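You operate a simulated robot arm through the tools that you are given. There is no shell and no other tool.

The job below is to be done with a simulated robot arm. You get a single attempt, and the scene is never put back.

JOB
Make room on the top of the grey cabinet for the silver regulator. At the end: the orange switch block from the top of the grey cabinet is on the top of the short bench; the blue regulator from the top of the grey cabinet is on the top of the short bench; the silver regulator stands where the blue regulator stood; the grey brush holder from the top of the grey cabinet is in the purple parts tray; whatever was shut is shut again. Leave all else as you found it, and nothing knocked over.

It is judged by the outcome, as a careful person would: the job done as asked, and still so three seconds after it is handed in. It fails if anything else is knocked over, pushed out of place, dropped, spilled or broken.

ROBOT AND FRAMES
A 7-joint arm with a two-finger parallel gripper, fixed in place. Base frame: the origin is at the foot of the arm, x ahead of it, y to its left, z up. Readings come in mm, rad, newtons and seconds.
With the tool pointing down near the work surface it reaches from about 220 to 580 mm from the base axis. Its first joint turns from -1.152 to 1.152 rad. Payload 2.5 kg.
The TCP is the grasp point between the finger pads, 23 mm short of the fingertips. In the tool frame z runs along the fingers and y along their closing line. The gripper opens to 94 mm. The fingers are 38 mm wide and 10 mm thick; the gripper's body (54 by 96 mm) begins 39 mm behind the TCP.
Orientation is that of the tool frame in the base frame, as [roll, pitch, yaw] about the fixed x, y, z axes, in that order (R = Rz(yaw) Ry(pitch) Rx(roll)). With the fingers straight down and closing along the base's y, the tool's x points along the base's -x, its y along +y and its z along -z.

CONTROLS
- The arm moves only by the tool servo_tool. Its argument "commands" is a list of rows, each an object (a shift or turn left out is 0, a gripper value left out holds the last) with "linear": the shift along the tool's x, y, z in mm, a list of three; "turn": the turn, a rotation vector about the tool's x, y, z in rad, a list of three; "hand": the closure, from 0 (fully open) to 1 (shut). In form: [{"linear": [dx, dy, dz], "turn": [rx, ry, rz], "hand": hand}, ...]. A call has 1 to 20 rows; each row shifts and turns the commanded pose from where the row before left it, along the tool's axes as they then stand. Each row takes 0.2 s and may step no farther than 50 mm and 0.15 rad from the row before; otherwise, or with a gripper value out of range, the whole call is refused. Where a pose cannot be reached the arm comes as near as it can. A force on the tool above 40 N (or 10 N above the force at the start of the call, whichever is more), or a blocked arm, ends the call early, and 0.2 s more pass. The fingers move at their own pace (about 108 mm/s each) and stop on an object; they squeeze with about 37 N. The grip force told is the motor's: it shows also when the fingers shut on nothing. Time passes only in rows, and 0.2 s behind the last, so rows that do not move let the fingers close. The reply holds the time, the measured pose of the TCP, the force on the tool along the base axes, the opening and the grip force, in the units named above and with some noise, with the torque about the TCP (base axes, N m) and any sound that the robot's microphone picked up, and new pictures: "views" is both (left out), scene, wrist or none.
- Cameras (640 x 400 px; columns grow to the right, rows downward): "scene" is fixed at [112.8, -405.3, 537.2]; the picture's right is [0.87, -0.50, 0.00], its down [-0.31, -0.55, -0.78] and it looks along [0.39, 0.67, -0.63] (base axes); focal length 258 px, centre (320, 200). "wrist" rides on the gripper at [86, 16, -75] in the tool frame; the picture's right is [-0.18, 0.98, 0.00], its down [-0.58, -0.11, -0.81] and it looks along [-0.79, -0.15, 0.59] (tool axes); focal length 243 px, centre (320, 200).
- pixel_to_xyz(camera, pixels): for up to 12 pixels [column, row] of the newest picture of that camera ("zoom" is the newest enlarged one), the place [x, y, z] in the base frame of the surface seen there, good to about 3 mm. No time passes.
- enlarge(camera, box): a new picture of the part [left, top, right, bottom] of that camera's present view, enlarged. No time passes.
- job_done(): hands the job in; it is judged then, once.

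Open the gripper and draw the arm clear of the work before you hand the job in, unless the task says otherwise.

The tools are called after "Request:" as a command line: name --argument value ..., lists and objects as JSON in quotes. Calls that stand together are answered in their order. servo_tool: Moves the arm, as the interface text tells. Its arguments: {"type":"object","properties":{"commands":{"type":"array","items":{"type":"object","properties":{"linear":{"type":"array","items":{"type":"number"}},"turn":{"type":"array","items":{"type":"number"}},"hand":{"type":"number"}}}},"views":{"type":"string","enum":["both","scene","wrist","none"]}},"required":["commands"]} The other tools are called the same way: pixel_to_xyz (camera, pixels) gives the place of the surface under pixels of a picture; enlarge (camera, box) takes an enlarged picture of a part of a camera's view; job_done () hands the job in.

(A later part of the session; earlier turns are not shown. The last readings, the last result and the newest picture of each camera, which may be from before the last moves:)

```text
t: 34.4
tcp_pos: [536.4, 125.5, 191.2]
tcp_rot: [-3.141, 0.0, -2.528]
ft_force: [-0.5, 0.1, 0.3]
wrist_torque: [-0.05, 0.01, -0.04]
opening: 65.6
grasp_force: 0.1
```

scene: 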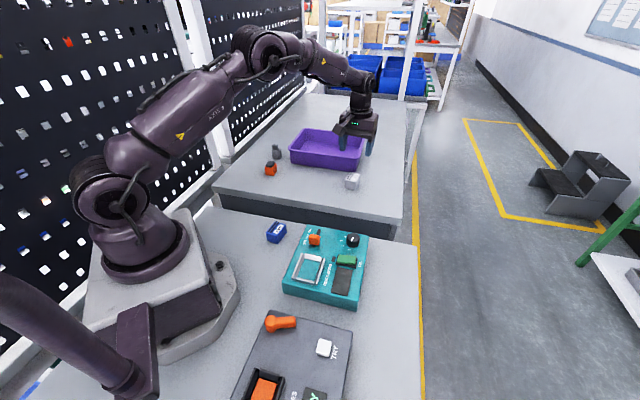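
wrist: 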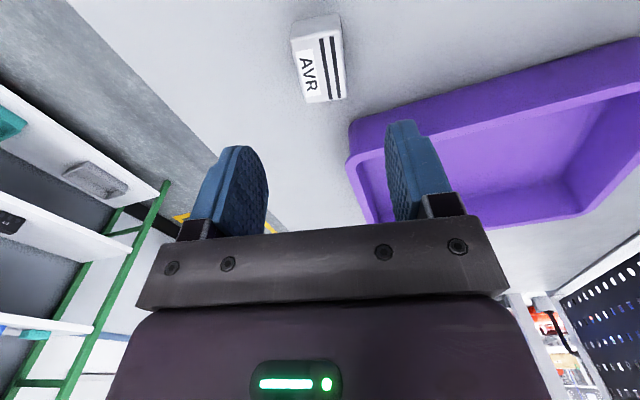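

The silver unit stands where blue did (pixel (352,181)). Next I move above the orange switch block near (340,322) for a close look.

Request:
servo_tool --commands '[{"linear": [6.76, 39.1, 0]}, {"linear": [6.76, 39.1, 0]}, {"linear": [6.76, 39.1, 0]}, {"linear": [6.76, 39.1, 0]}, {"linear": [6.76, 39.1, 0]}, {"linear": [6.76, 39.1, 0]}, {"linear": [6.76, 39.1, 0]}, {"linear": [0, 0, 20]}, {"linear": [0, 0, 20]}, {}]' --views "both"

Request:
enlarge --camera "wrist" --box '[250, 0, 390, 150]'

Request:
enlarge --camera "scene" --box '[220, 120, 420, 250]'

```text
t: 36.6
tcp_pos: [339.4, 322.4, 149.9]
tcp_rot: [-3.139, 0.0, -2.528]
ft_force: [-0.1, -0.1, 0.6]
wrist_torque: [-0.01, 0.02, -0.03]
opening: 65.7
grasp_force: 0.0
```

scene: 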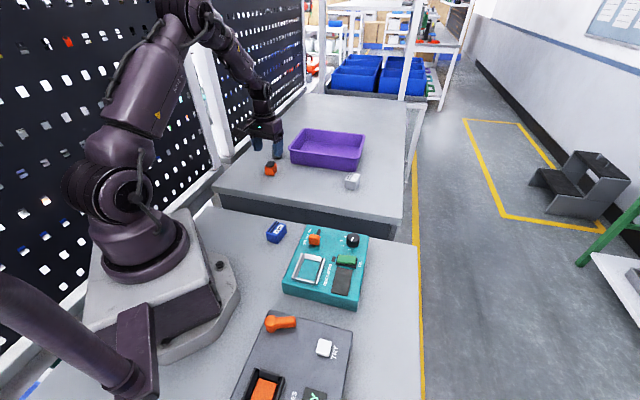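
wrist: 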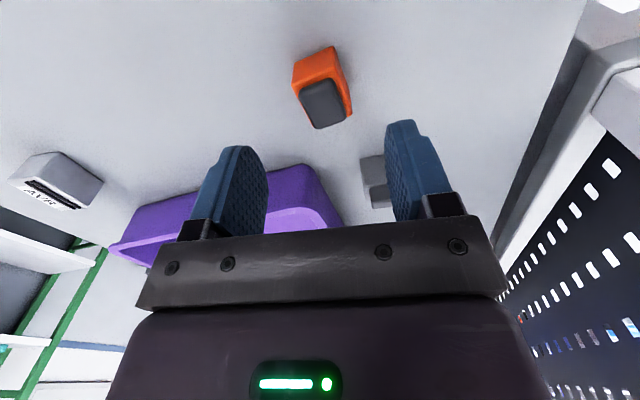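

```text
2.67 times, centred on (320, 75) of wrist
```

zoom: 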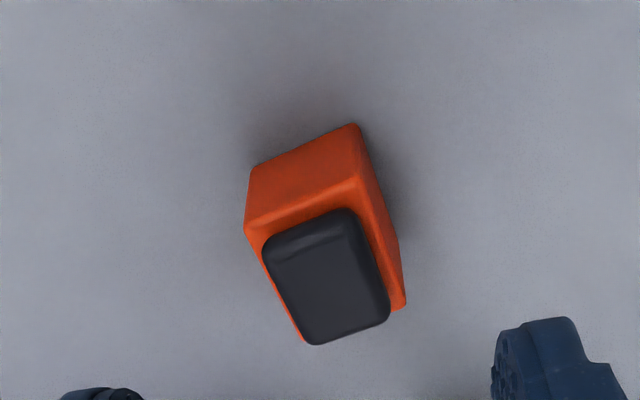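

```text
3.08 times, centred on (320, 185) of scene
```

zoom: 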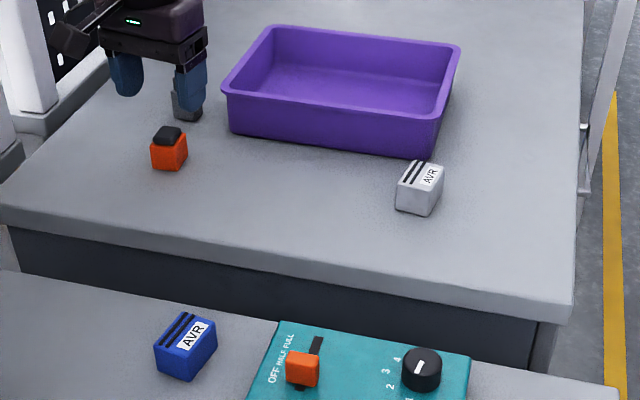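

The orange block is seen at (322,88) rotated a bit relative to the tool. I measure its corners through the wrist camera.

Request:
pixel_to_xyz --camera "wrist" --pixels '[[293.5, 85], [333.5, 68.5], [350.5, 112], [313, 125], [295, 64], [332, 48], [348, 92], [322, 100], [302, 92], [330, 80], [343, 112], [317, 126]]'

Request:
pixel_to_xyz --camera "zoom" --pixels '[[397, 185], [420, 160], [442, 167], [424, 190], [396, 208], [422, 216], [410, 175], [168, 130], [186, 140], [152, 168], [172, 170], [187, 155]]'

```text
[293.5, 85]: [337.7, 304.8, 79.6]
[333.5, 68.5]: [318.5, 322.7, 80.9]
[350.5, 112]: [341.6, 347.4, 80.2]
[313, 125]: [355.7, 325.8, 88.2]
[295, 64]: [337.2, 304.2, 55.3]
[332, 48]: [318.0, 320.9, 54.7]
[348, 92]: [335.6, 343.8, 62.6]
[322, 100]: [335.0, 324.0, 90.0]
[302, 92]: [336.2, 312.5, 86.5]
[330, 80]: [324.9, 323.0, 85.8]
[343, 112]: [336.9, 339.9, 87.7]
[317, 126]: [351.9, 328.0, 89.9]
```

```text
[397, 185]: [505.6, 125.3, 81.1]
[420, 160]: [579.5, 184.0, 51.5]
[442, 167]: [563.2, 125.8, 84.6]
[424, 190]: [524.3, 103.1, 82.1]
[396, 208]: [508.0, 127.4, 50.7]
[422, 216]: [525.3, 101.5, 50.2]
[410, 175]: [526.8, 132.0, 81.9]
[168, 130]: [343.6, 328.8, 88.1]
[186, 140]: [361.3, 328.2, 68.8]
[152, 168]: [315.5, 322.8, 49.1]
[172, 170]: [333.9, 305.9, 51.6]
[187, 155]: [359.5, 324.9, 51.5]
```

Orange body is about 27x34 mm, centre ≈(339.3,325.5), yaw ≈0.81 rad. I turn to match, centre, and descend to z≈120 for a check.

Request:
servo_tool --commands '[{"turn": [0, 0, -0.098]}, {"turn": [0, 0, -0.098]}, {"linear": [-2.2, 2.2, 10]}, {"linear": [0, 0, 20]}, {}, {}]' --views "wrist"

Request:
enlarge --camera "wrist" --box '[250, 20, 390, 170]'

Request:
servo_tool --commands '[{}]' --views "none"

```text
t: 38.0
tcp_pos: [338.9, 325.3, 120.2]
tcp_rot: [3.141, 0.0, -2.331]
ft_force: [0.3, 0.4, -0.1]
wrist_torque: [0.0, 0.02, -0.01]
opening: 66.0
grasp_force: 0.0
```

wrist: 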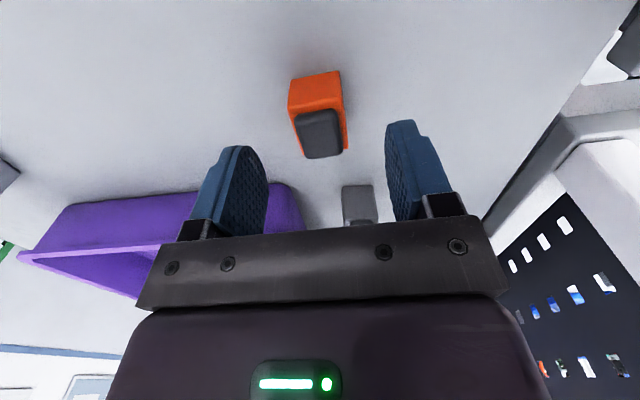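

```text
2.67 times, centred on (320, 95) of wrist
```

zoom: 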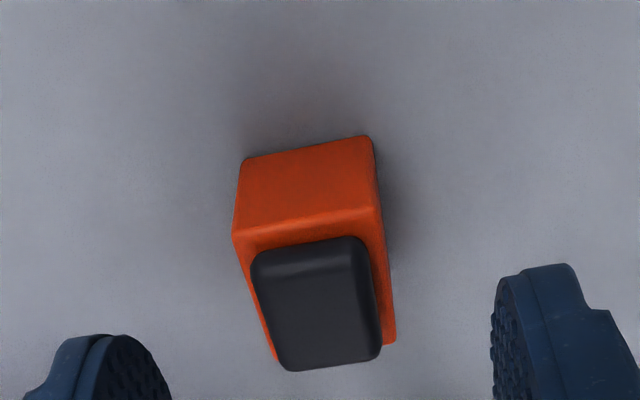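

```text
t: 38.4
tcp_pos: [338.0, 324.9, 119.9]
tcp_rot: [3.141, 0.001, -2.331]
ft_force: [-0.4, 0.0, 0.9]
wrist_torque: [0.01, 0.02, 0.02]
opening: 65.9
grasp_force: 0.0
```

Aligned and centred. I descend 42 mm and close on the orange block's body.

Request:
servo_tool --commands '[{"linear": [0, 0, 20]}, {"linear": [0, 0, 14]}, {"linear": [0, 0, 8]}, {}, {"hand": 1}, {"hand": 1}, {"hand": 1}]' --views "both"

```text
t: 40.0
tcp_pos: [339.1, 325.2, 78.5]
tcp_rot: [-3.142, 0.001, -2.333]
ft_force: [0.2, -0.5, 0.7]
wrist_torque: [0.01, -0.01, -0.03]
opening: 28.8
grasp_force: 36.5
```

scene: 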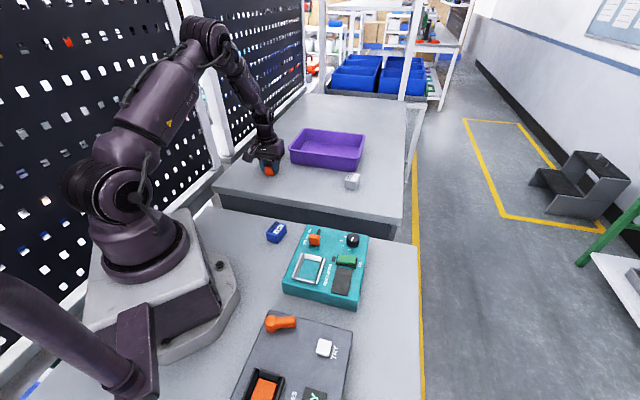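
wrist: 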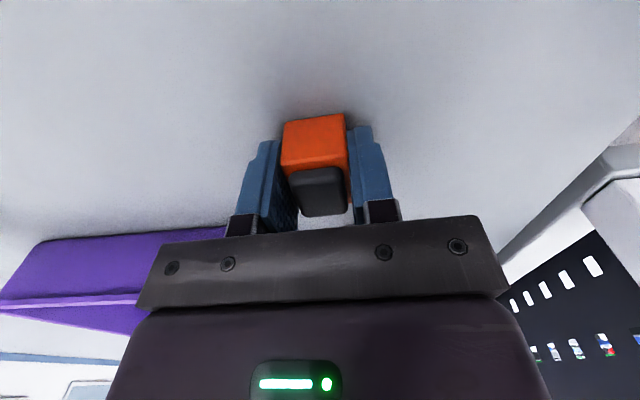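

Orange block gripped (28.8 mm). I lift 100 mm and carry it to the now-free bench spot where the silver unit stood, near (395,-219).

Request:
servo_tool --commands '[{"linear": [0, 0, -15]}, {"linear": [0, 0, -40]}, {"linear": [0, 0, -45]}, {"linear": [29.63, -34.65, 0]}, {"linear": [29.63, -34.65, 0]}, {"linear": [29.63, -34.65, 0]}, {"linear": [29.63, -34.65, 0]}, {"linear": [29.63, -34.65, 0]}, {"linear": [29.63, -34.65, 0]}, {"linear": [29.63, -34.65, 0]}, {"linear": [29.63, -34.65, 0]}, {"linear": [29.63, -34.65, 0]}, {"linear": [29.63, -34.65, 0]}, {"linear": [29.63, -34.65, 0]}, {"linear": [29.63, -34.65, 0]}, {}, {}]' --views "both"

```text
t: 43.6
tcp_pos: [395.4, -219.3, 177.8]
tcp_rot: [-3.141, 0.001, -2.329]
ft_force: [0.0, 0.1, -0.4]
wrist_torque: [0.02, 0.02, -0.02]
opening: 28.8
grasp_force: 37.0
```

scene: 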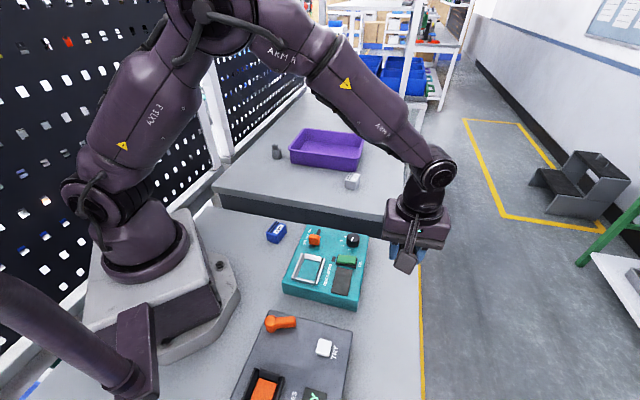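
wrist: 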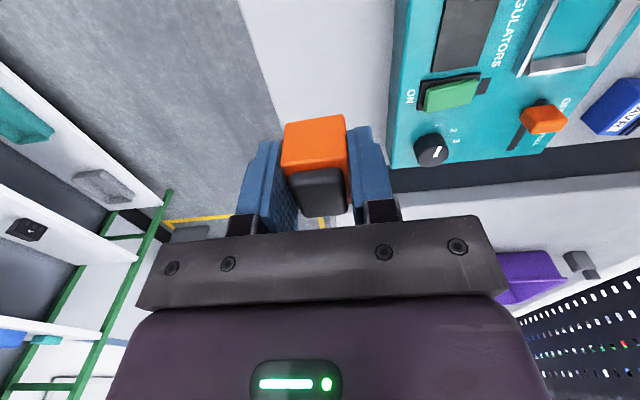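

Orange is above the free spot beside the teal panel. I descend to about 5 mm above the bench.

Request:
servo_tool --commands '[{"linear": [0, 0, 45]}, {"linear": [0, 0, 45]}, {"linear": [0, 0, 30]}, {"linear": [0, 0, 18]}, {"linear": [0, 0, 8]}, {}, {}]' --views "both"

Request:
servo_tool --commands '[{"linear": [0, 0, 1.5]}, {"linear": [0, 0, 1]}, {}]' --views "none"

Request:
servo_tool --commands '[{"linear": [0, 0, 0.7]}, {}]' --views "none"

```text
t: 45.2
tcp_pos: [394.8, -218.1, 31.0]
tcp_rot: [3.141, 0.001, -2.332]
ft_force: [1.2, 0.5, -0.5]
wrist_torque: [0.0, -0.01, 0.03]
opening: 28.8
grasp_force: 37.1
```

scene: 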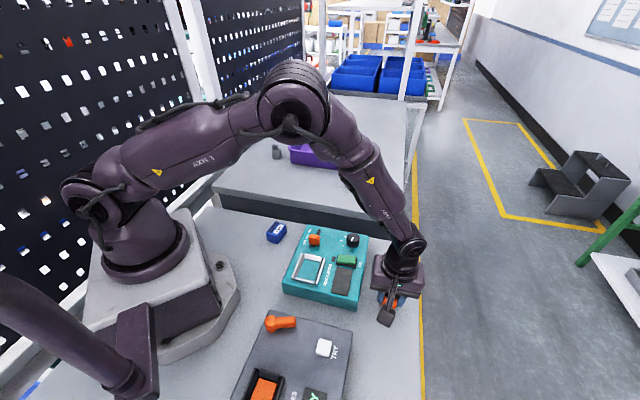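
wrist: 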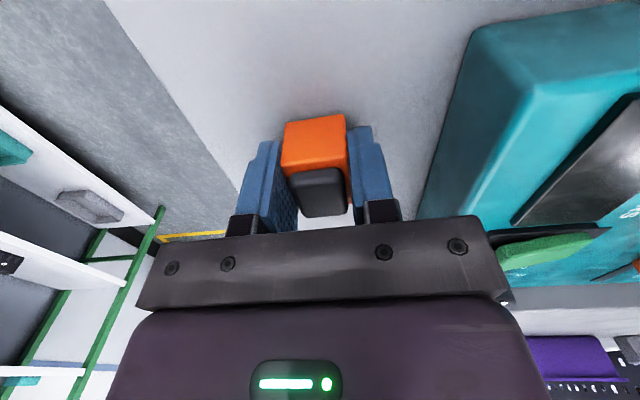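

```text
t: 46.0
tcp_pos: [394.7, -218.2, 29.7]
tcp_rot: [-3.141, 0.001, -2.332]
ft_force: [0.2, -0.7, -0.2]
wrist_torque: [0.02, -0.02, 0.01]
opening: 29.0
grasp_force: 37.5
```

```text
t: 46.6
tcp_pos: [394.9, -218.2, 28.9]
tcp_rot: [-3.141, 0.0, -2.331]
ft_force: [0.3, 0.7, -0.3]
wrist_torque: [0.02, 0.02, -0.02]
opening: 28.9
grasp_force: 36.8
```

No contact at z≈28.9 yet; I continue in small steps.

Request:
servo_tool --commands '[{"linear": [0, 0, 0.6]}, {}]' --views "none"

Request:
servo_tool --commands '[{"linear": [0, 0, 0.6]}, {}]' --views "none"

Request:
servo_tool --commands '[{"linear": [0, 0, 0.5]}, {}]' --views "none"

```text
t: 47.2
tcp_pos: [395.1, -217.1, 29.6]
tcp_rot: [-3.141, 0.0, -2.332]
ft_force: [-0.2, 0.6, -0.5]
wrist_torque: [-0.02, 0.02, -0.03]
opening: 28.7
grasp_force: 36.7
```

```text
t: 47.8
tcp_pos: [395.0, -217.8, 27.8]
tcp_rot: [-3.141, 0.001, -2.332]
ft_force: [-0.7, 0.1, -0.5]
wrist_torque: [-0.02, 0.02, -0.02]
opening: 29.1
grasp_force: 37.2
```

```text
t: 48.4
tcp_pos: [395.2, -217.6, 27.7]
tcp_rot: [3.141, -0.001, -2.33]
ft_force: [-0.7, 1.4, 4.5]
wrist_torque: [0.12, -0.05, 0.01]
opening: 28.9
grasp_force: 36.8
```

Contact at 4.5 N. I open the gripper and lift straight up.

Request:
servo_tool --commands '[{"hand": 0.6}, {"hand": 0.35}, {"hand": 0.3}, {"linear": [0, 0, -10]}, {"linear": [0, 0, -30]}, {"linear": [0, 0, -45]}, {"linear": [0, 0, -45]}, {"linear": [0, 0, -45]}, {}]' --views "both"

```text
t: 50.4
tcp_pos: [389.7, -215.9, 201.5]
tcp_rot: [-3.141, -0.001, -2.334]
ft_force: [0.0, 0.2, -0.2]
wrist_torque: [0.04, -0.04, -0.02]
opening: 66.1
grasp_force: 0.1
```

scene: 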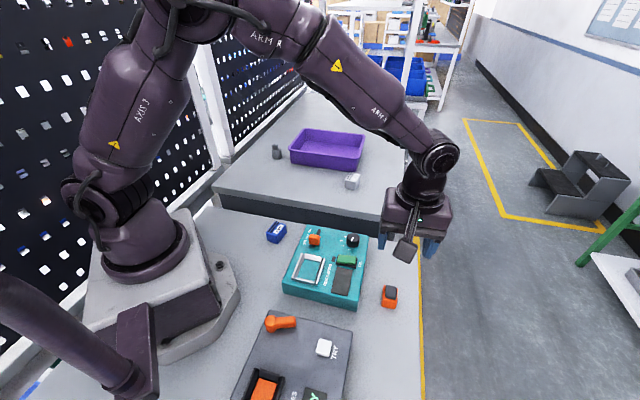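
wrist: 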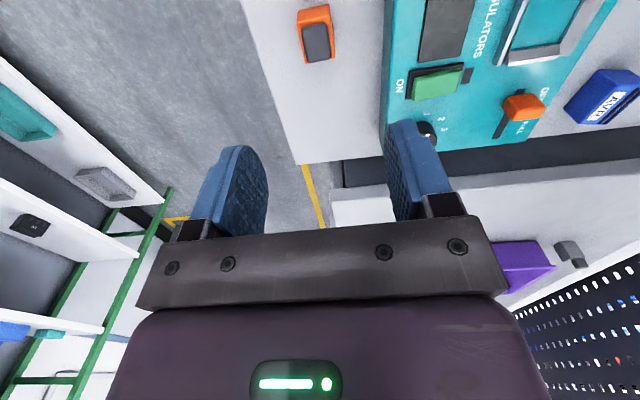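

Orange stands on the bench at pixel (389,296). Now I travel to the grey brush holder near (395,405), stopping slightly short at z≈200 for a look.

Request:
servo_tool --commands '[{"linear": [-33.4, 32.6, 0]}, {"linear": [-33.4, 32.6, 0]}, {"linear": [-33.4, 32.6, 0]}, {"linear": [-33.4, 32.6, 0]}, {"linear": [-33.4, 32.6, 0]}, {"linear": [-33.4, 32.6, 0]}, {"linear": [-33.4, 32.6, 0]}, {"linear": [-33.4, 32.6, 0]}, {"linear": [-33.4, 32.6, 0]}, {"linear": [-33.4, 32.6, 0]}, {"linear": [-33.4, 32.6, 0]}, {"linear": [-33.4, 32.6, 0]}, {"linear": [-33.4, 32.6, 0]}, {}, {}]' --views "both"

Request:
enlarge --camera "wrist" --box '[220, 0, 420, 130]'

```text
t: 53.6
tcp_pos: [386.0, 386.3, 202.5]
tcp_rot: [-3.141, -0.001, -2.332]
ft_force: [0.1, 0.6, 0.1]
wrist_torque: [0.01, 0.01, 0.02]
opening: 65.9
grasp_force: 0.0
```

scene: 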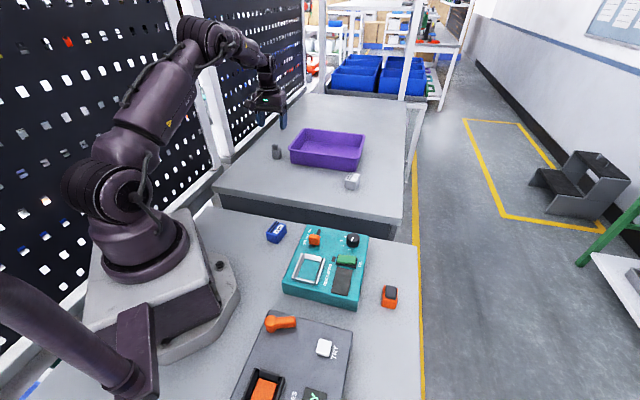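
wrist: 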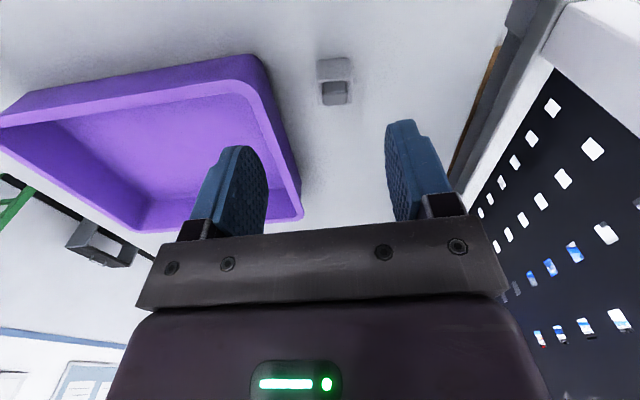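

```text
3.08 times, centred on (320, 65) of wrist
```

zoom: 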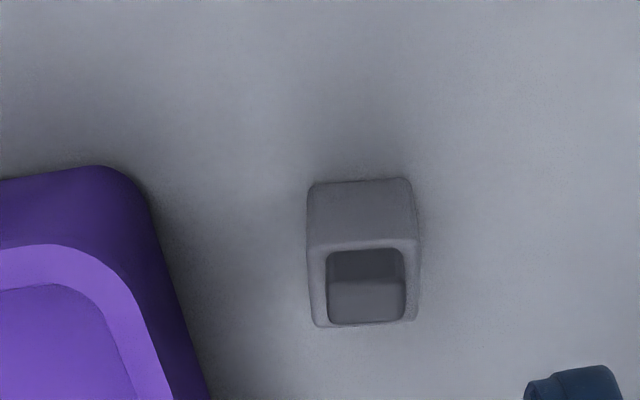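

The grey holder shows at (333,80) in the wrist view, with the tray corner at left. I measure it and the near tray wall/floor.

Request:
pixel_to_xyz --camera "zoom" --pixels '[[311, 245], [415, 239], [411, 317], [318, 322], [311, 188], [408, 182], [312, 300], [416, 300], [332, 285], [400, 283], [400, 315], [335, 318]]'

Request:
pixel_to_xyz --camera "wrist" --pixels '[[245, 60], [262, 72], [235, 90], [247, 95], [270, 180], [265, 190], [285, 205], [225, 100], [230, 120], [200, 140], [120, 160], [180, 110]]'

Request:
pixel_to_xyz --camera "wrist" --pixels '[[298, 210], [290, 175], [278, 130], [262, 80], [250, 82], [205, 90], [150, 105], [80, 120], [20, 130], [60, 125], [160, 195], [140, 228]]'

```text
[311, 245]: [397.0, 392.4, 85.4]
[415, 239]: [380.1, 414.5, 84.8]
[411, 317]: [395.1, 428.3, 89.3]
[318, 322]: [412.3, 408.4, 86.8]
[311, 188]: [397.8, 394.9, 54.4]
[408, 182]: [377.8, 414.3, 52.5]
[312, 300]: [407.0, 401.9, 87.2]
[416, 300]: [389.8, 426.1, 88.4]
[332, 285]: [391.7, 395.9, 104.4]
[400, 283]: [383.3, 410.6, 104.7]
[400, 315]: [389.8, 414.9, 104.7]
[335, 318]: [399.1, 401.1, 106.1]
```

```text
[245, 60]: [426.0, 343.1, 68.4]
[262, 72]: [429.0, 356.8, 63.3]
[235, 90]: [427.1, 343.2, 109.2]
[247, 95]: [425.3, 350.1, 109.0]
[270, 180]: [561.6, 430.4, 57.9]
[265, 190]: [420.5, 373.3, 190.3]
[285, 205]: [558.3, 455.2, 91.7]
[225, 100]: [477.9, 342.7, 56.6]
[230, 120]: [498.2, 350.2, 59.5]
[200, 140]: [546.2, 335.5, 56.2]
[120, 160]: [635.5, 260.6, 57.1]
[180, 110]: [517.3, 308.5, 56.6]
```

```text
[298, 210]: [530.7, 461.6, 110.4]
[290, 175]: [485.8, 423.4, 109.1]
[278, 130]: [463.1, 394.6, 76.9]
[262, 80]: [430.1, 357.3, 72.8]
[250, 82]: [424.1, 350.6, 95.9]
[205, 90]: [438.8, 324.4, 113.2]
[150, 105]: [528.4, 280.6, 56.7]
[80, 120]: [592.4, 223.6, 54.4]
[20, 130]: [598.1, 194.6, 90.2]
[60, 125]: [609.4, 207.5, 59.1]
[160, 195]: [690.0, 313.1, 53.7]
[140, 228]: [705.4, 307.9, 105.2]
```

Grey body ≈27x22 mm, centre ≈(396,410), yaw ≈0.71, top of body z≈86, knob to z≈105; tray floor z≈56.5. I check the surroundings on the pegboard side.

Request:
pixel_to_xyz --camera "wrist" --pixels '[[400, 60], [430, 80], [460, 100], [480, 90], [500, 50], [510, 90], [530, 30], [560, 40], [490, 130], [560, 110], [450, 40], [470, 20]]'

Request:
enlarge --camera "wrist" --box '[140, 30, 320, 240]'

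```text
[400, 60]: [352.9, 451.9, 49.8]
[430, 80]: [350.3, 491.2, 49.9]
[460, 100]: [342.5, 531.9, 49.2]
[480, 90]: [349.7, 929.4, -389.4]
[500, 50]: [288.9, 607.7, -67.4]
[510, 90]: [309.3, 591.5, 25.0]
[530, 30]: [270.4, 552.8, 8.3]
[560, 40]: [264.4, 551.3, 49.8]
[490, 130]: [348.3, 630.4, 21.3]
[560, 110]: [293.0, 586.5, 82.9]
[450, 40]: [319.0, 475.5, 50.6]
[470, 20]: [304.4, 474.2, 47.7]
```

```text
1.90 times, centred on (230, 135) of wrist
```

zoom: 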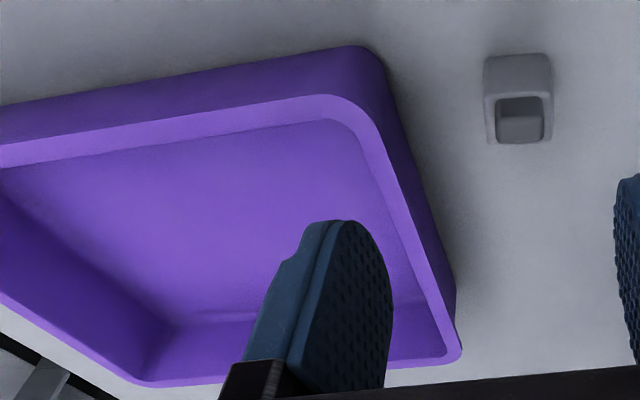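

Clear space around the grey holder. I sample points across the tray's near and left rims to find the inner edges.

Request:
pixel_to_xyz --camera "zoom" --pixels '[[250, 100], [250, 108], [250, 114], [250, 120], [250, 127], [250, 133], [250, 140], [250, 150], [250, 165], [250, 180], [250, 200], [250, 220]]'

Request:
pixel_to_xyz --camera "zoom" --pixels '[[425, 200], [415, 200], [408, 200], [402, 200], [396, 200], [390, 200], [383, 200], [375, 200], [365, 200], [355, 200], [340, 200], [345, 130]]'

```text
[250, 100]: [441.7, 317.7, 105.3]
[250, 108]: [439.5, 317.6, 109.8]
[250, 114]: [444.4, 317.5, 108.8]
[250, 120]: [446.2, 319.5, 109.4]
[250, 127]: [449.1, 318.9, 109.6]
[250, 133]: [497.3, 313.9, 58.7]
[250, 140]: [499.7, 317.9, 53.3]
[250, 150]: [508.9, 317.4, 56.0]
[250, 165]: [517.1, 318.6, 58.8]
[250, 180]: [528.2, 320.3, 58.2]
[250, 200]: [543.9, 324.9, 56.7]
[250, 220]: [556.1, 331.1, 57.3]
```

```text
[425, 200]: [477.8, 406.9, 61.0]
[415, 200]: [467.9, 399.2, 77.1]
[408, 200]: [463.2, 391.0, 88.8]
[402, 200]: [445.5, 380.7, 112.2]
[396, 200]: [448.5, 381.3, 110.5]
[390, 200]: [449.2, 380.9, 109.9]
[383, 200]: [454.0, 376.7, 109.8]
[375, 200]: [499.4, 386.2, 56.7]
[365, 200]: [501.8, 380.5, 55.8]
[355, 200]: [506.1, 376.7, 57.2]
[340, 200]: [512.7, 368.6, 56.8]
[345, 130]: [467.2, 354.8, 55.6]
```

I now yaw to 0.71, tilt the tool slightly outward (0.12 rad, to gain reach for the tray) and move over the grey holder at z≈150 for a precise look.

Request:
servo_tool --commands '[{"turn": [0, 0, 0.1], "hand": 0.4}, {"turn": [0, -0.12, 0]}, {"linear": [-6.9, 5.6, 27]}, {"linear": [-6.9, 5.6, 27]}, {}, {}]' --views "both"

Request:
enlarge --camera "wrist" --box '[240, 10, 400, 160]'

Request:
servo_tool --commands '[{}]' --views "none"

```text
t: 55.0
tcp_pos: [394.6, 409.6, 151.2]
tcp_rot: [-3.139, 0.121, -2.43]
ft_force: [0.9, -0.3, 0.7]
wrist_torque: [0.01, -0.03, -0.02]
opening: 56.3
grasp_force: 0.1
```

scene: 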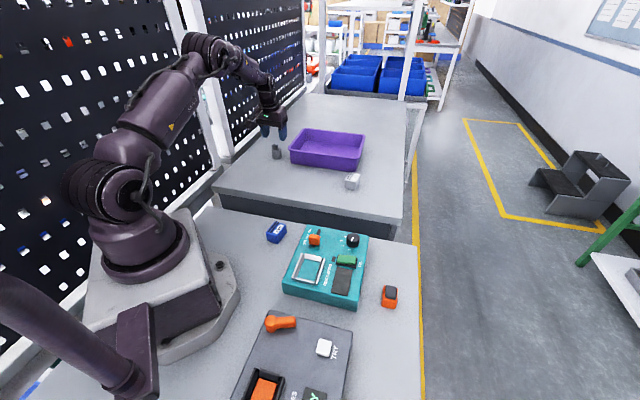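
wrist: 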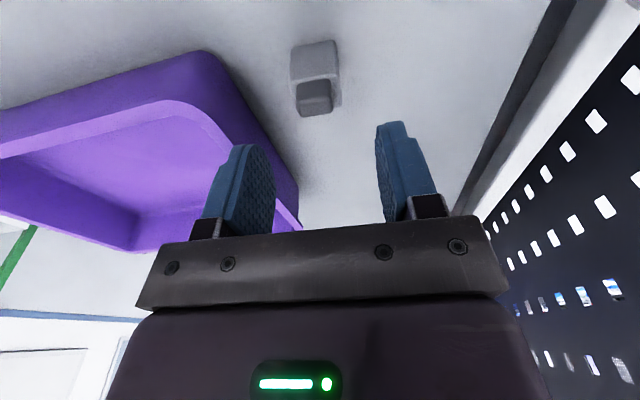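

```text
2.67 times, centred on (320, 85) of wrist
```

zoom: 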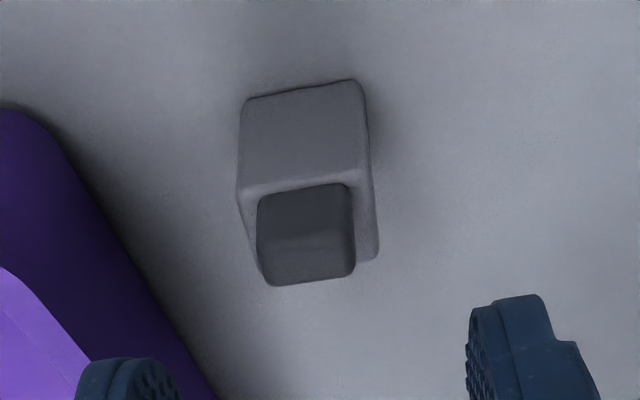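

```text
t: 55.4
tcp_pos: [396.4, 410.7, 150.3]
tcp_rot: [-3.14, 0.121, -2.432]
ft_force: [-0.1, -0.5, 0.2]
wrist_torque: [0.0, 0.01, 0.01]
opening: 56.6
grasp_force: 0.1
```

Holder is centred within ~2 mm and aligned within 2°. I descend partway along the vertical with a small correction, then verify.

Request:
servo_tool --commands '[{"linear": [2.4, -0.4, 24]}, {"linear": [2.2, -0.4, 22.4]}, {}, {}]' --views "both"

Request:
servo_tool --commands '[{}]' --views "none"

```text
t: 56.4
tcp_pos: [396.6, 409.3, 104.1]
tcp_rot: [-3.141, 0.121, -2.432]
ft_force: [0.7, -0.3, -0.2]
wrist_torque: [0.0, 0.0, -0.04]
opening: 56.5
grasp_force: 0.0
```

scene: 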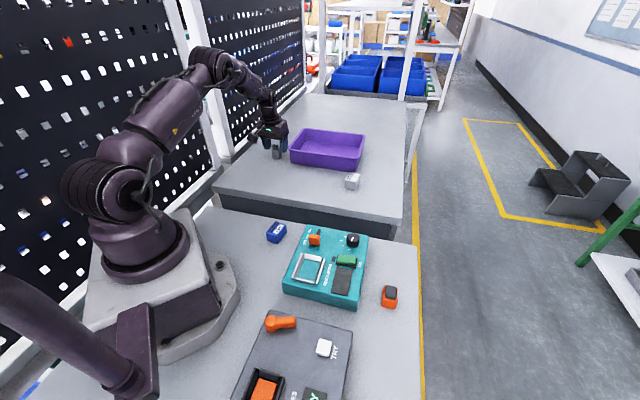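
wrist: 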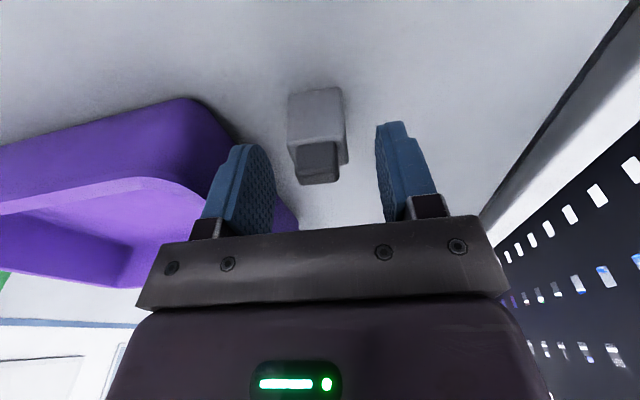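

```text
t: 56.8
tcp_pos: [396.3, 410.0, 104.3]
tcp_rot: [3.141, 0.121, -2.432]
ft_force: [0.2, 0.9, 0.2]
wrist_torque: [-0.01, -0.03, 0.01]
opening: 56.6
grasp_force: 0.1
```

The holder is nicely between the fingers at (317,130). I go down the remaining 22 mm to z≈82 and close.

Request:
servo_tool --commands '[{"linear": [1.4, 0, 14]}, {"linear": [0.9, 0, 8]}, {}, {}, {"hand": 1}, {"hand": 1}, {"hand": 1}]' --views "both"

```text
t: 58.4
tcp_pos: [395.5, 408.4, 82.4]
tcp_rot: [-3.14, 0.119, -2.432]
ft_force: [0.5, 0.1, 0.0]
wrist_torque: [0.0, -0.02, -0.01]
opening: 29.1
grasp_force: 37.1
```

scene: 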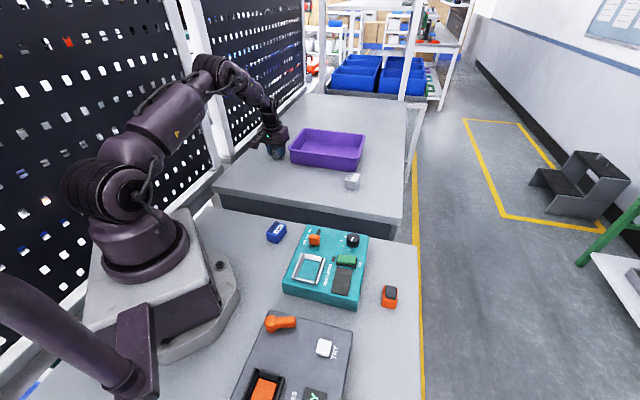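
wrist: 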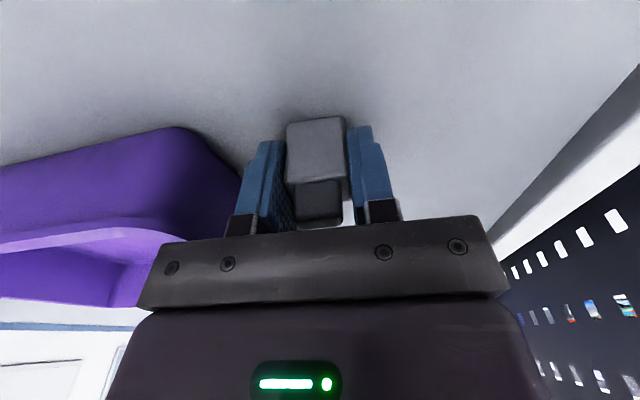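

Gripped (29.1 mm). I lift 110 mm straight up, then move over the near-left part of the tray at about (484,338).

Request:
servo_tool --commands '[{"linear": [-1.8, 0, -14.9]}, {"linear": [-5.7, 0, -47.2]}, {"linear": [-5.7, 0, -47.2]}, {"linear": [-6.55, -37.1, 0.8]}, {"linear": [-6.55, -37.1, 0.8]}, {"linear": [-6.55, -37.1, 0.8]}, {}, {}]' --views "both"

Request:
servo_tool --commands '[{}]' --views "none"

Request:
enlarge --camera "scene" --box '[230, 80, 390, 190]'

```text
t: 60.2
tcp_pos: [483.9, 340.3, 195.1]
tcp_rot: [-3.141, 0.121, -2.432]
ft_force: [-0.2, -0.7, -0.8]
wrist_torque: [0.01, -0.03, -0.02]
opening: 29.3
grasp_force: 36.8
```

scene: 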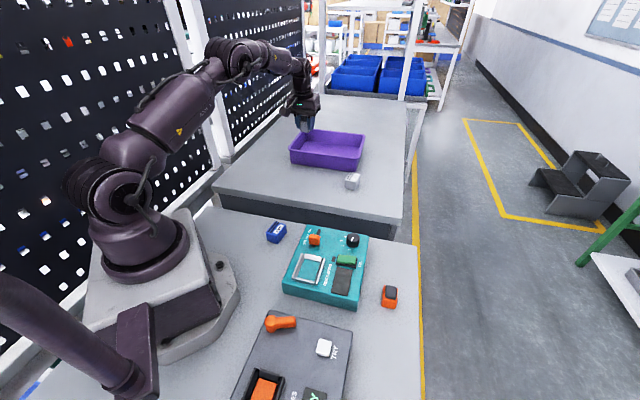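
wrist: 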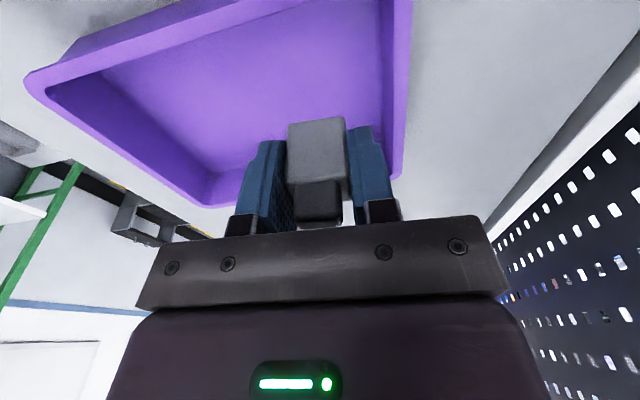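

```text
t: 60.6
tcp_pos: [483.9, 340.2, 194.5]
tcp_rot: [-3.139, 0.122, -2.431]
ft_force: [-0.2, 0.2, -0.3]
wrist_torque: [0.01, 0.01, -0.03]
opening: 29.0
grasp_force: 36.9
```

```text
3.64 times, centred on (310, 135) of scene
```

zoom: 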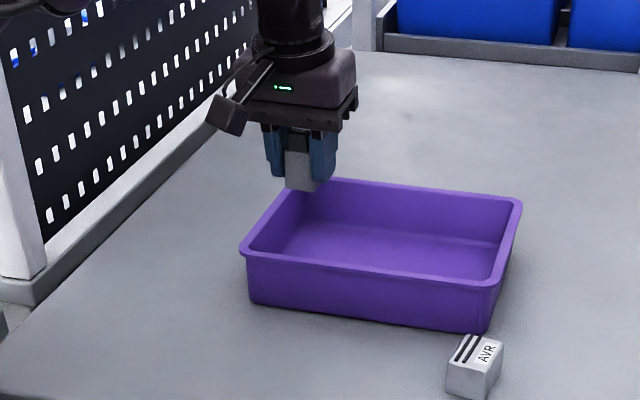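

Tracking holds at r≈591. I shift 8 mm further from the left wall, and lower to z≈130 so the holder is just entering the tray, then check.

Request:
servo_tool --commands '[{"linear": [-0.6, -8, 0]}, {"linear": [3.9, 0, 32.3]}, {"linear": [3.9, 0, 32.3]}, {}, {}]' --views "both"

Request:
enlarge --camera "scene" --box '[260, 90, 390, 180]'

Request:
servo_tool --commands '[{}]' --views "none"

```text
t: 61.8
tcp_pos: [487.5, 330.8, 127.7]
tcp_rot: [-3.141, 0.12, -2.433]
ft_force: [0.1, 0.0, -0.5]
wrist_torque: [-0.02, 0.03, -0.01]
opening: 28.9
grasp_force: 36.7
```

scene: 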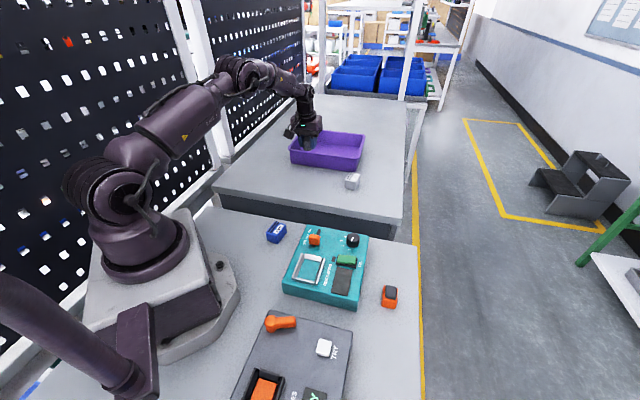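
wrist: 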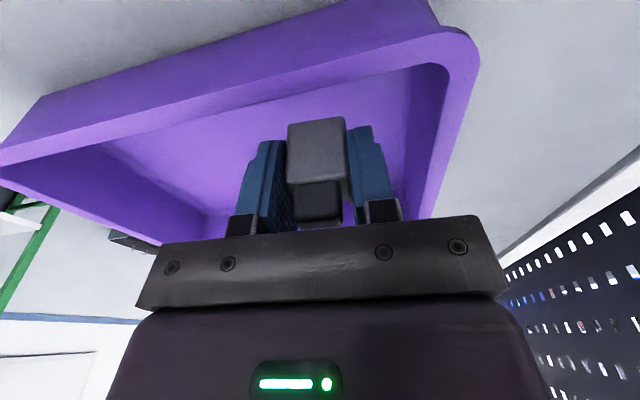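

```text
4.44 times, centred on (325, 135) of scene
```

zoom: 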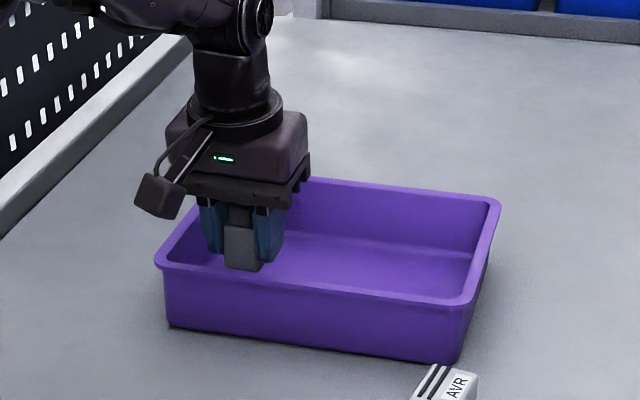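

```text
t: 62.2
tcp_pos: [488.1, 332.4, 127.3]
tcp_rot: [-3.141, 0.12, -2.43]
ft_force: [0.2, -0.5, -1.3]
wrist_torque: [0.01, 0.02, 0.02]
opening: 29.5
grasp_force: 36.6
```

The holder is inside the rim with margin. I add 4 mm away from the near wall and lower to z≈97, a few mm above the expected floor contact (~z 89).

Request:
servo_tool --commands '[{"linear": [-3.95, 0.3, 0.5]}, {"linear": [1.8, 0, 14.9]}, {"linear": [1.8, 0, 14.9]}, {}, {}]' --views "both"

Request:
enlarge --camera "scene" --box '[260, 90, 390, 180]'

Request:
servo_tool --commands '[{}]' --views "none"

```text
t: 63.4
tcp_pos: [492.0, 335.5, 97.8]
tcp_rot: [-3.141, 0.122, -2.43]
ft_force: [-0.7, -0.6, -0.6]
wrist_torque: [-0.02, 0.02, -0.01]
opening: 29.1
grasp_force: 37.6
```

scene: 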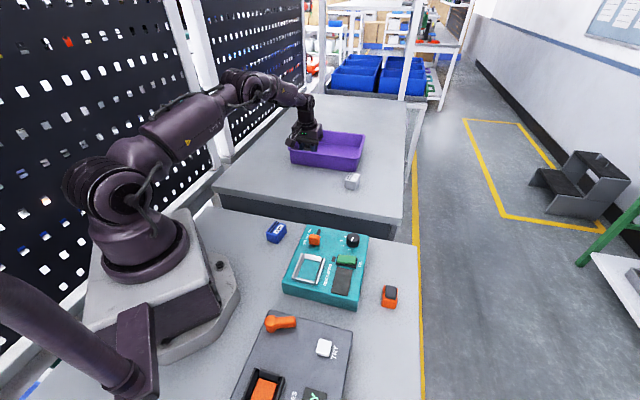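
wrist: 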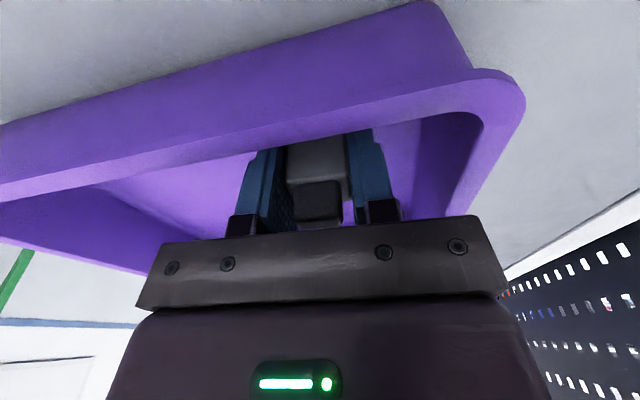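

```text
4.44 times, centred on (325, 135) of scene
```

zoom: 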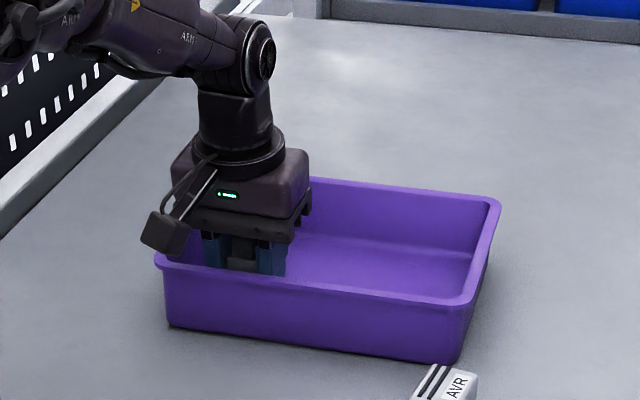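

```text
t: 63.8
tcp_pos: [490.6, 336.7, 97.1]
tcp_rot: [-3.141, 0.12, -2.433]
ft_force: [-0.6, 0.2, -0.4]
wrist_torque: [-0.04, -0.03, 0.0]
opening: 29.0
grasp_force: 36.6
```

Still free at z≈97.4. I continue down slowly, watching for floor contact.

Request:
servo_tool --commands '[{"linear": [0.24, 0, 2]}, {"linear": [0.24, 0, 2]}, {"linear": [0.12, 0, 1]}, {}]' --views "none"

Request:
servo_tool --commands '[{"linear": [0.12, 0, 0.9]}, {}]' --views "none"

Request:
servo_tool --commands '[{"linear": [0.08, 0, 0.7]}, {}]' --views "none"

```text
t: 64.8
tcp_pos: [492.8, 335.6, 91.7]
tcp_rot: [-3.14, 0.121, -2.431]
ft_force: [0.5, 0.2, -1.4]
wrist_torque: [0.01, -0.01, -0.02]
opening: 29.2
grasp_force: 37.2
```

```text
t: 65.4
tcp_pos: [491.7, 336.4, 92.1]
tcp_rot: [-3.141, 0.122, -2.432]
ft_force: [0.5, 0.0, -1.3]
wrist_torque: [0.0, 0.03, -0.02]
opening: 29.1
grasp_force: 37.1
```

```text
t: 66.0
tcp_pos: [492.0, 336.4, 91.5]
tcp_rot: [-3.14, 0.12, -2.431]
ft_force: [0.1, 0.1, -0.4]
wrist_torque: [0.01, 0.02, -0.03]
opening: 29.1
grasp_force: 37.0
```

No contact at z≈91; continuing in 0.6 mm steps.

Request:
servo_tool --commands '[{"linear": [0.07, 0, 0.6]}, {}]' --views "none"

Request:
servo_tool --commands '[{"linear": [0.07, 0, 0.6]}, {}]' --views "none"

Request:
servo_tool --commands '[{"linear": [0.07, 0, 0.6]}, {}]' --views "none"

```text
t: 66.6
tcp_pos: [493.1, 337.0, 89.7]
tcp_rot: [-3.141, 0.12, -2.432]
ft_force: [-0.8, -1.2, -0.3]
wrist_torque: [-0.03, 0.01, -0.02]
opening: 29.3
grasp_force: 37.2
```

```text
t: 67.2
tcp_pos: [492.8, 337.1, 89.6]
tcp_rot: [-3.14, 0.12, -2.431]
ft_force: [0.6, 0.5, -0.5]
wrist_torque: [0.02, -0.03, 0.03]
opening: 29.3
grasp_force: 36.9
```

```text
t: 67.8
tcp_pos: [492.6, 336.9, 88.7]
tcp_rot: [-3.141, 0.121, -2.431]
ft_force: [-0.2, -0.4, -2.4]
wrist_torque: [-0.03, 0.01, -0.02]
opening: 29.1
grasp_force: 37.0
```

Still no contact at z≈88.8; I keep creeping in small steps.

Request:
servo_tool --commands '[{"linear": [0.07, 0, 0.6]}, {}]' --views "none"

Request:
servo_tool --commands '[{"linear": [0.07, 0, 0.6]}, {}]' --views "none"

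Request:
servo_tool --commands '[{"linear": [0.07, 0, 0.6]}, {}]' --views "none"

```text
t: 68.4
tcp_pos: [493.2, 336.4, 87.4]
tcp_rot: [-3.14, 0.12, -2.432]
ft_force: [-0.8, -0.9, 2.7]
wrist_torque: [0.0, 0.05, 0.0]
opening: 28.8
grasp_force: 36.9
```

```text
t: 69.0
tcp_pos: [492.9, 337.1, 87.9]
tcp_rot: [3.142, 0.122, -2.431]
ft_force: [-0.8, -0.9, 9.3]
wrist_torque: [0.04, 0.03, 0.05]
opening: 29.1
grasp_force: 37.4
```

```text
t: 69.6
tcp_pos: [491.9, 336.2, 87.8]
tcp_rot: [-3.141, 0.124, -2.433]
ft_force: [-0.8, 0.0, 16.3]
wrist_torque: [-0.04, 0.05, 0.01]
opening: 29.3
grasp_force: 38.1
```

The holder rests on the tray floor (force rising to 16 N). I ease up 0.8 mm, open to about 47 mm and check.

Request:
servo_tool --commands '[{"linear": [-0.1, 0, -0.8]}, {"hand": 0.6}, {"hand": 0.5}, {"hand": 0.5}, {}]' --views "both"

```text
t: 70.8
tcp_pos: [492.9, 335.9, 86.8]
tcp_rot: [-3.141, 0.12, -2.433]
ft_force: [-0.5, 0.0, 0.2]
wrist_torque: [0.01, 0.0, 0.0]
opening: 47.2
grasp_force: 0.1
```

scene: 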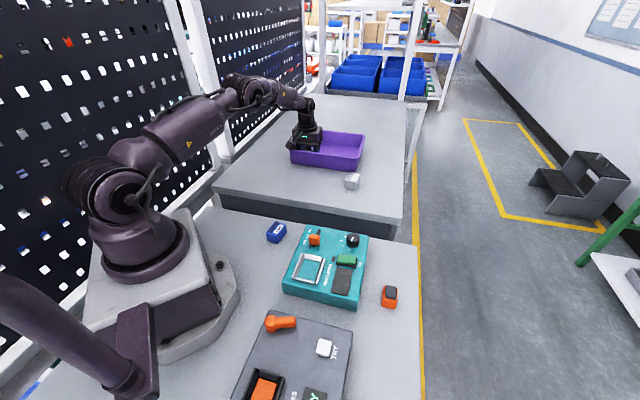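
wrist: 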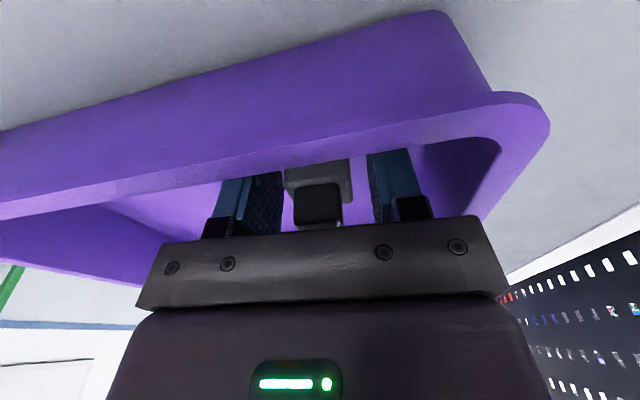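

Holder is standing upright between the open fingers. I lift straight up out of the tray.

Request:
servo_tool --commands '[{"linear": [-1.2, 0, -9.9]}, {"linear": [-3, 0, -24.8]}, {"linear": [-4.8, 0, -39.7]}, {"linear": [-5.4, 0, -44.7]}, {}]' --views "both"

Request:
enlarge --camera "wrist" --box '[200, 0, 440, 150]'

Request:
enlarge --camera "scene" --box '[230, 80, 420, 200]'

```text
t: 72.0
tcp_pos: [491.1, 335.5, 207.5]
tcp_rot: [-3.141, 0.119, -2.431]
ft_force: [0.2, -0.7, -0.8]
wrist_torque: [0.03, 0.01, 0.02]
opening: 47.0
grasp_force: 0.1
```

scene: 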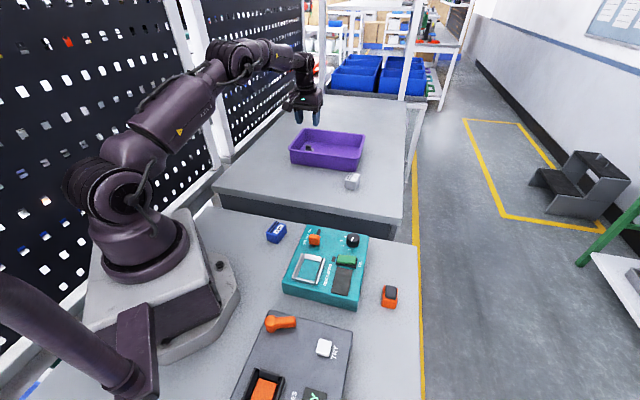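
wrist: 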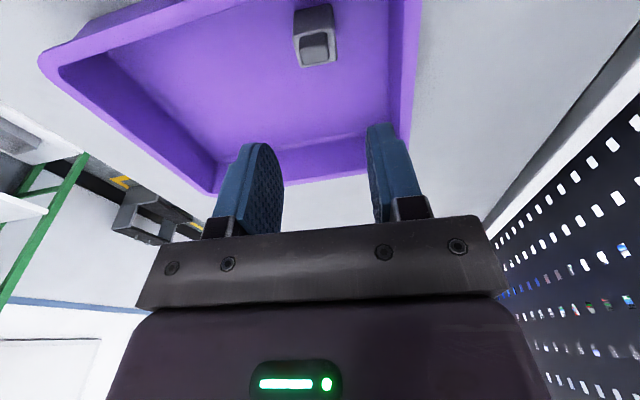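

```text
2.67 times, centred on (320, 75) of wrist
```

zoom: 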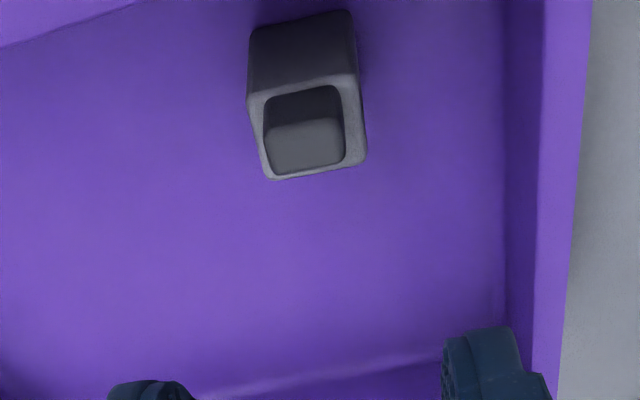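

```text
3.33 times, centred on (325, 140) of scene
```

zoom: 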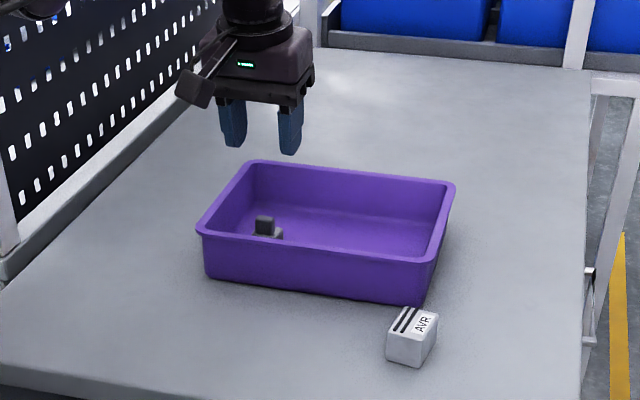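

Grey holder stands in the tray, silver is in blue's old place, and the tray looks unmoved. I untilt, raise the arm, open the gripper and draw back to the neutral position.

Request:
servo_tool --commands '[{"turn": [0, 0.12, 0]}, {"linear": [0, 0, -38]}, {"linear": [0, 0, -38]}, {"linear": [0, 0, -38]}, {"linear": [36.1, -18, 0], "hand": 0}, {"linear": [36.1, -18, 0]}, {"linear": [36.1, -18, 0]}, {"linear": [36.1, -18, 0]}, {"linear": [36.1, -18, 0]}, {"linear": [36.1, -18, 0]}, {"linear": [36.1, -18, 0]}, {"linear": [36.1, -18, 0]}, {"linear": [36.1, -18, 0]}, {}, {}]' --views "both"

Request:
enlarge --camera "scene" --box '[210, 90, 430, 230]'

Request:
enlarge --camera "scene" --box '[190, 210, 430, 400]'

```text
t: 75.2
tcp_pos: [339.0, -11.5, 318.9]
tcp_rot: [3.141, 0.001, -2.432]
ft_force: [0.1, -0.2, 0.8]
wrist_torque: [-0.01, 0.03, 0.0]
opening: 94.1
grasp_force: 0.1
out of reach, approached as far as the arm can: row 3, 4
```

scene: 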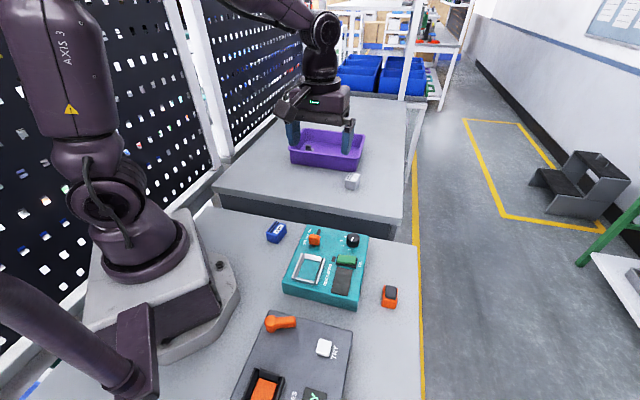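
wrist: 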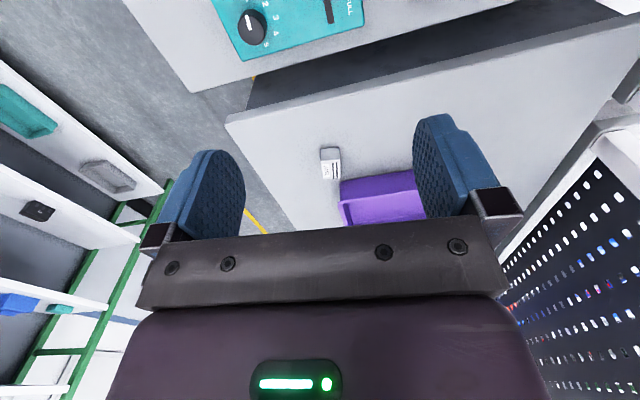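

```text
2.86 times, centred on (320, 160) of scene
```

zoom: 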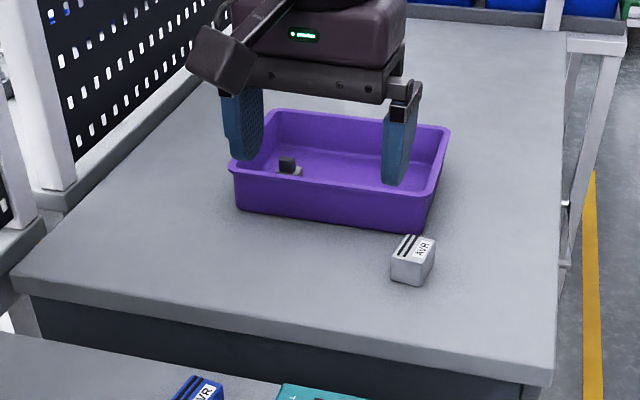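

```text
2.11 times, centred on (310, 305) of scene
```

zoom: 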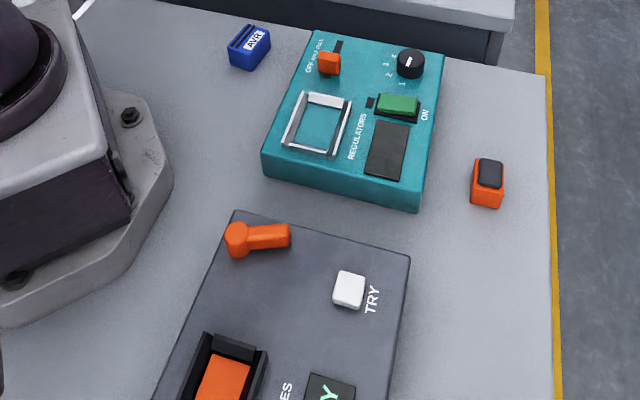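

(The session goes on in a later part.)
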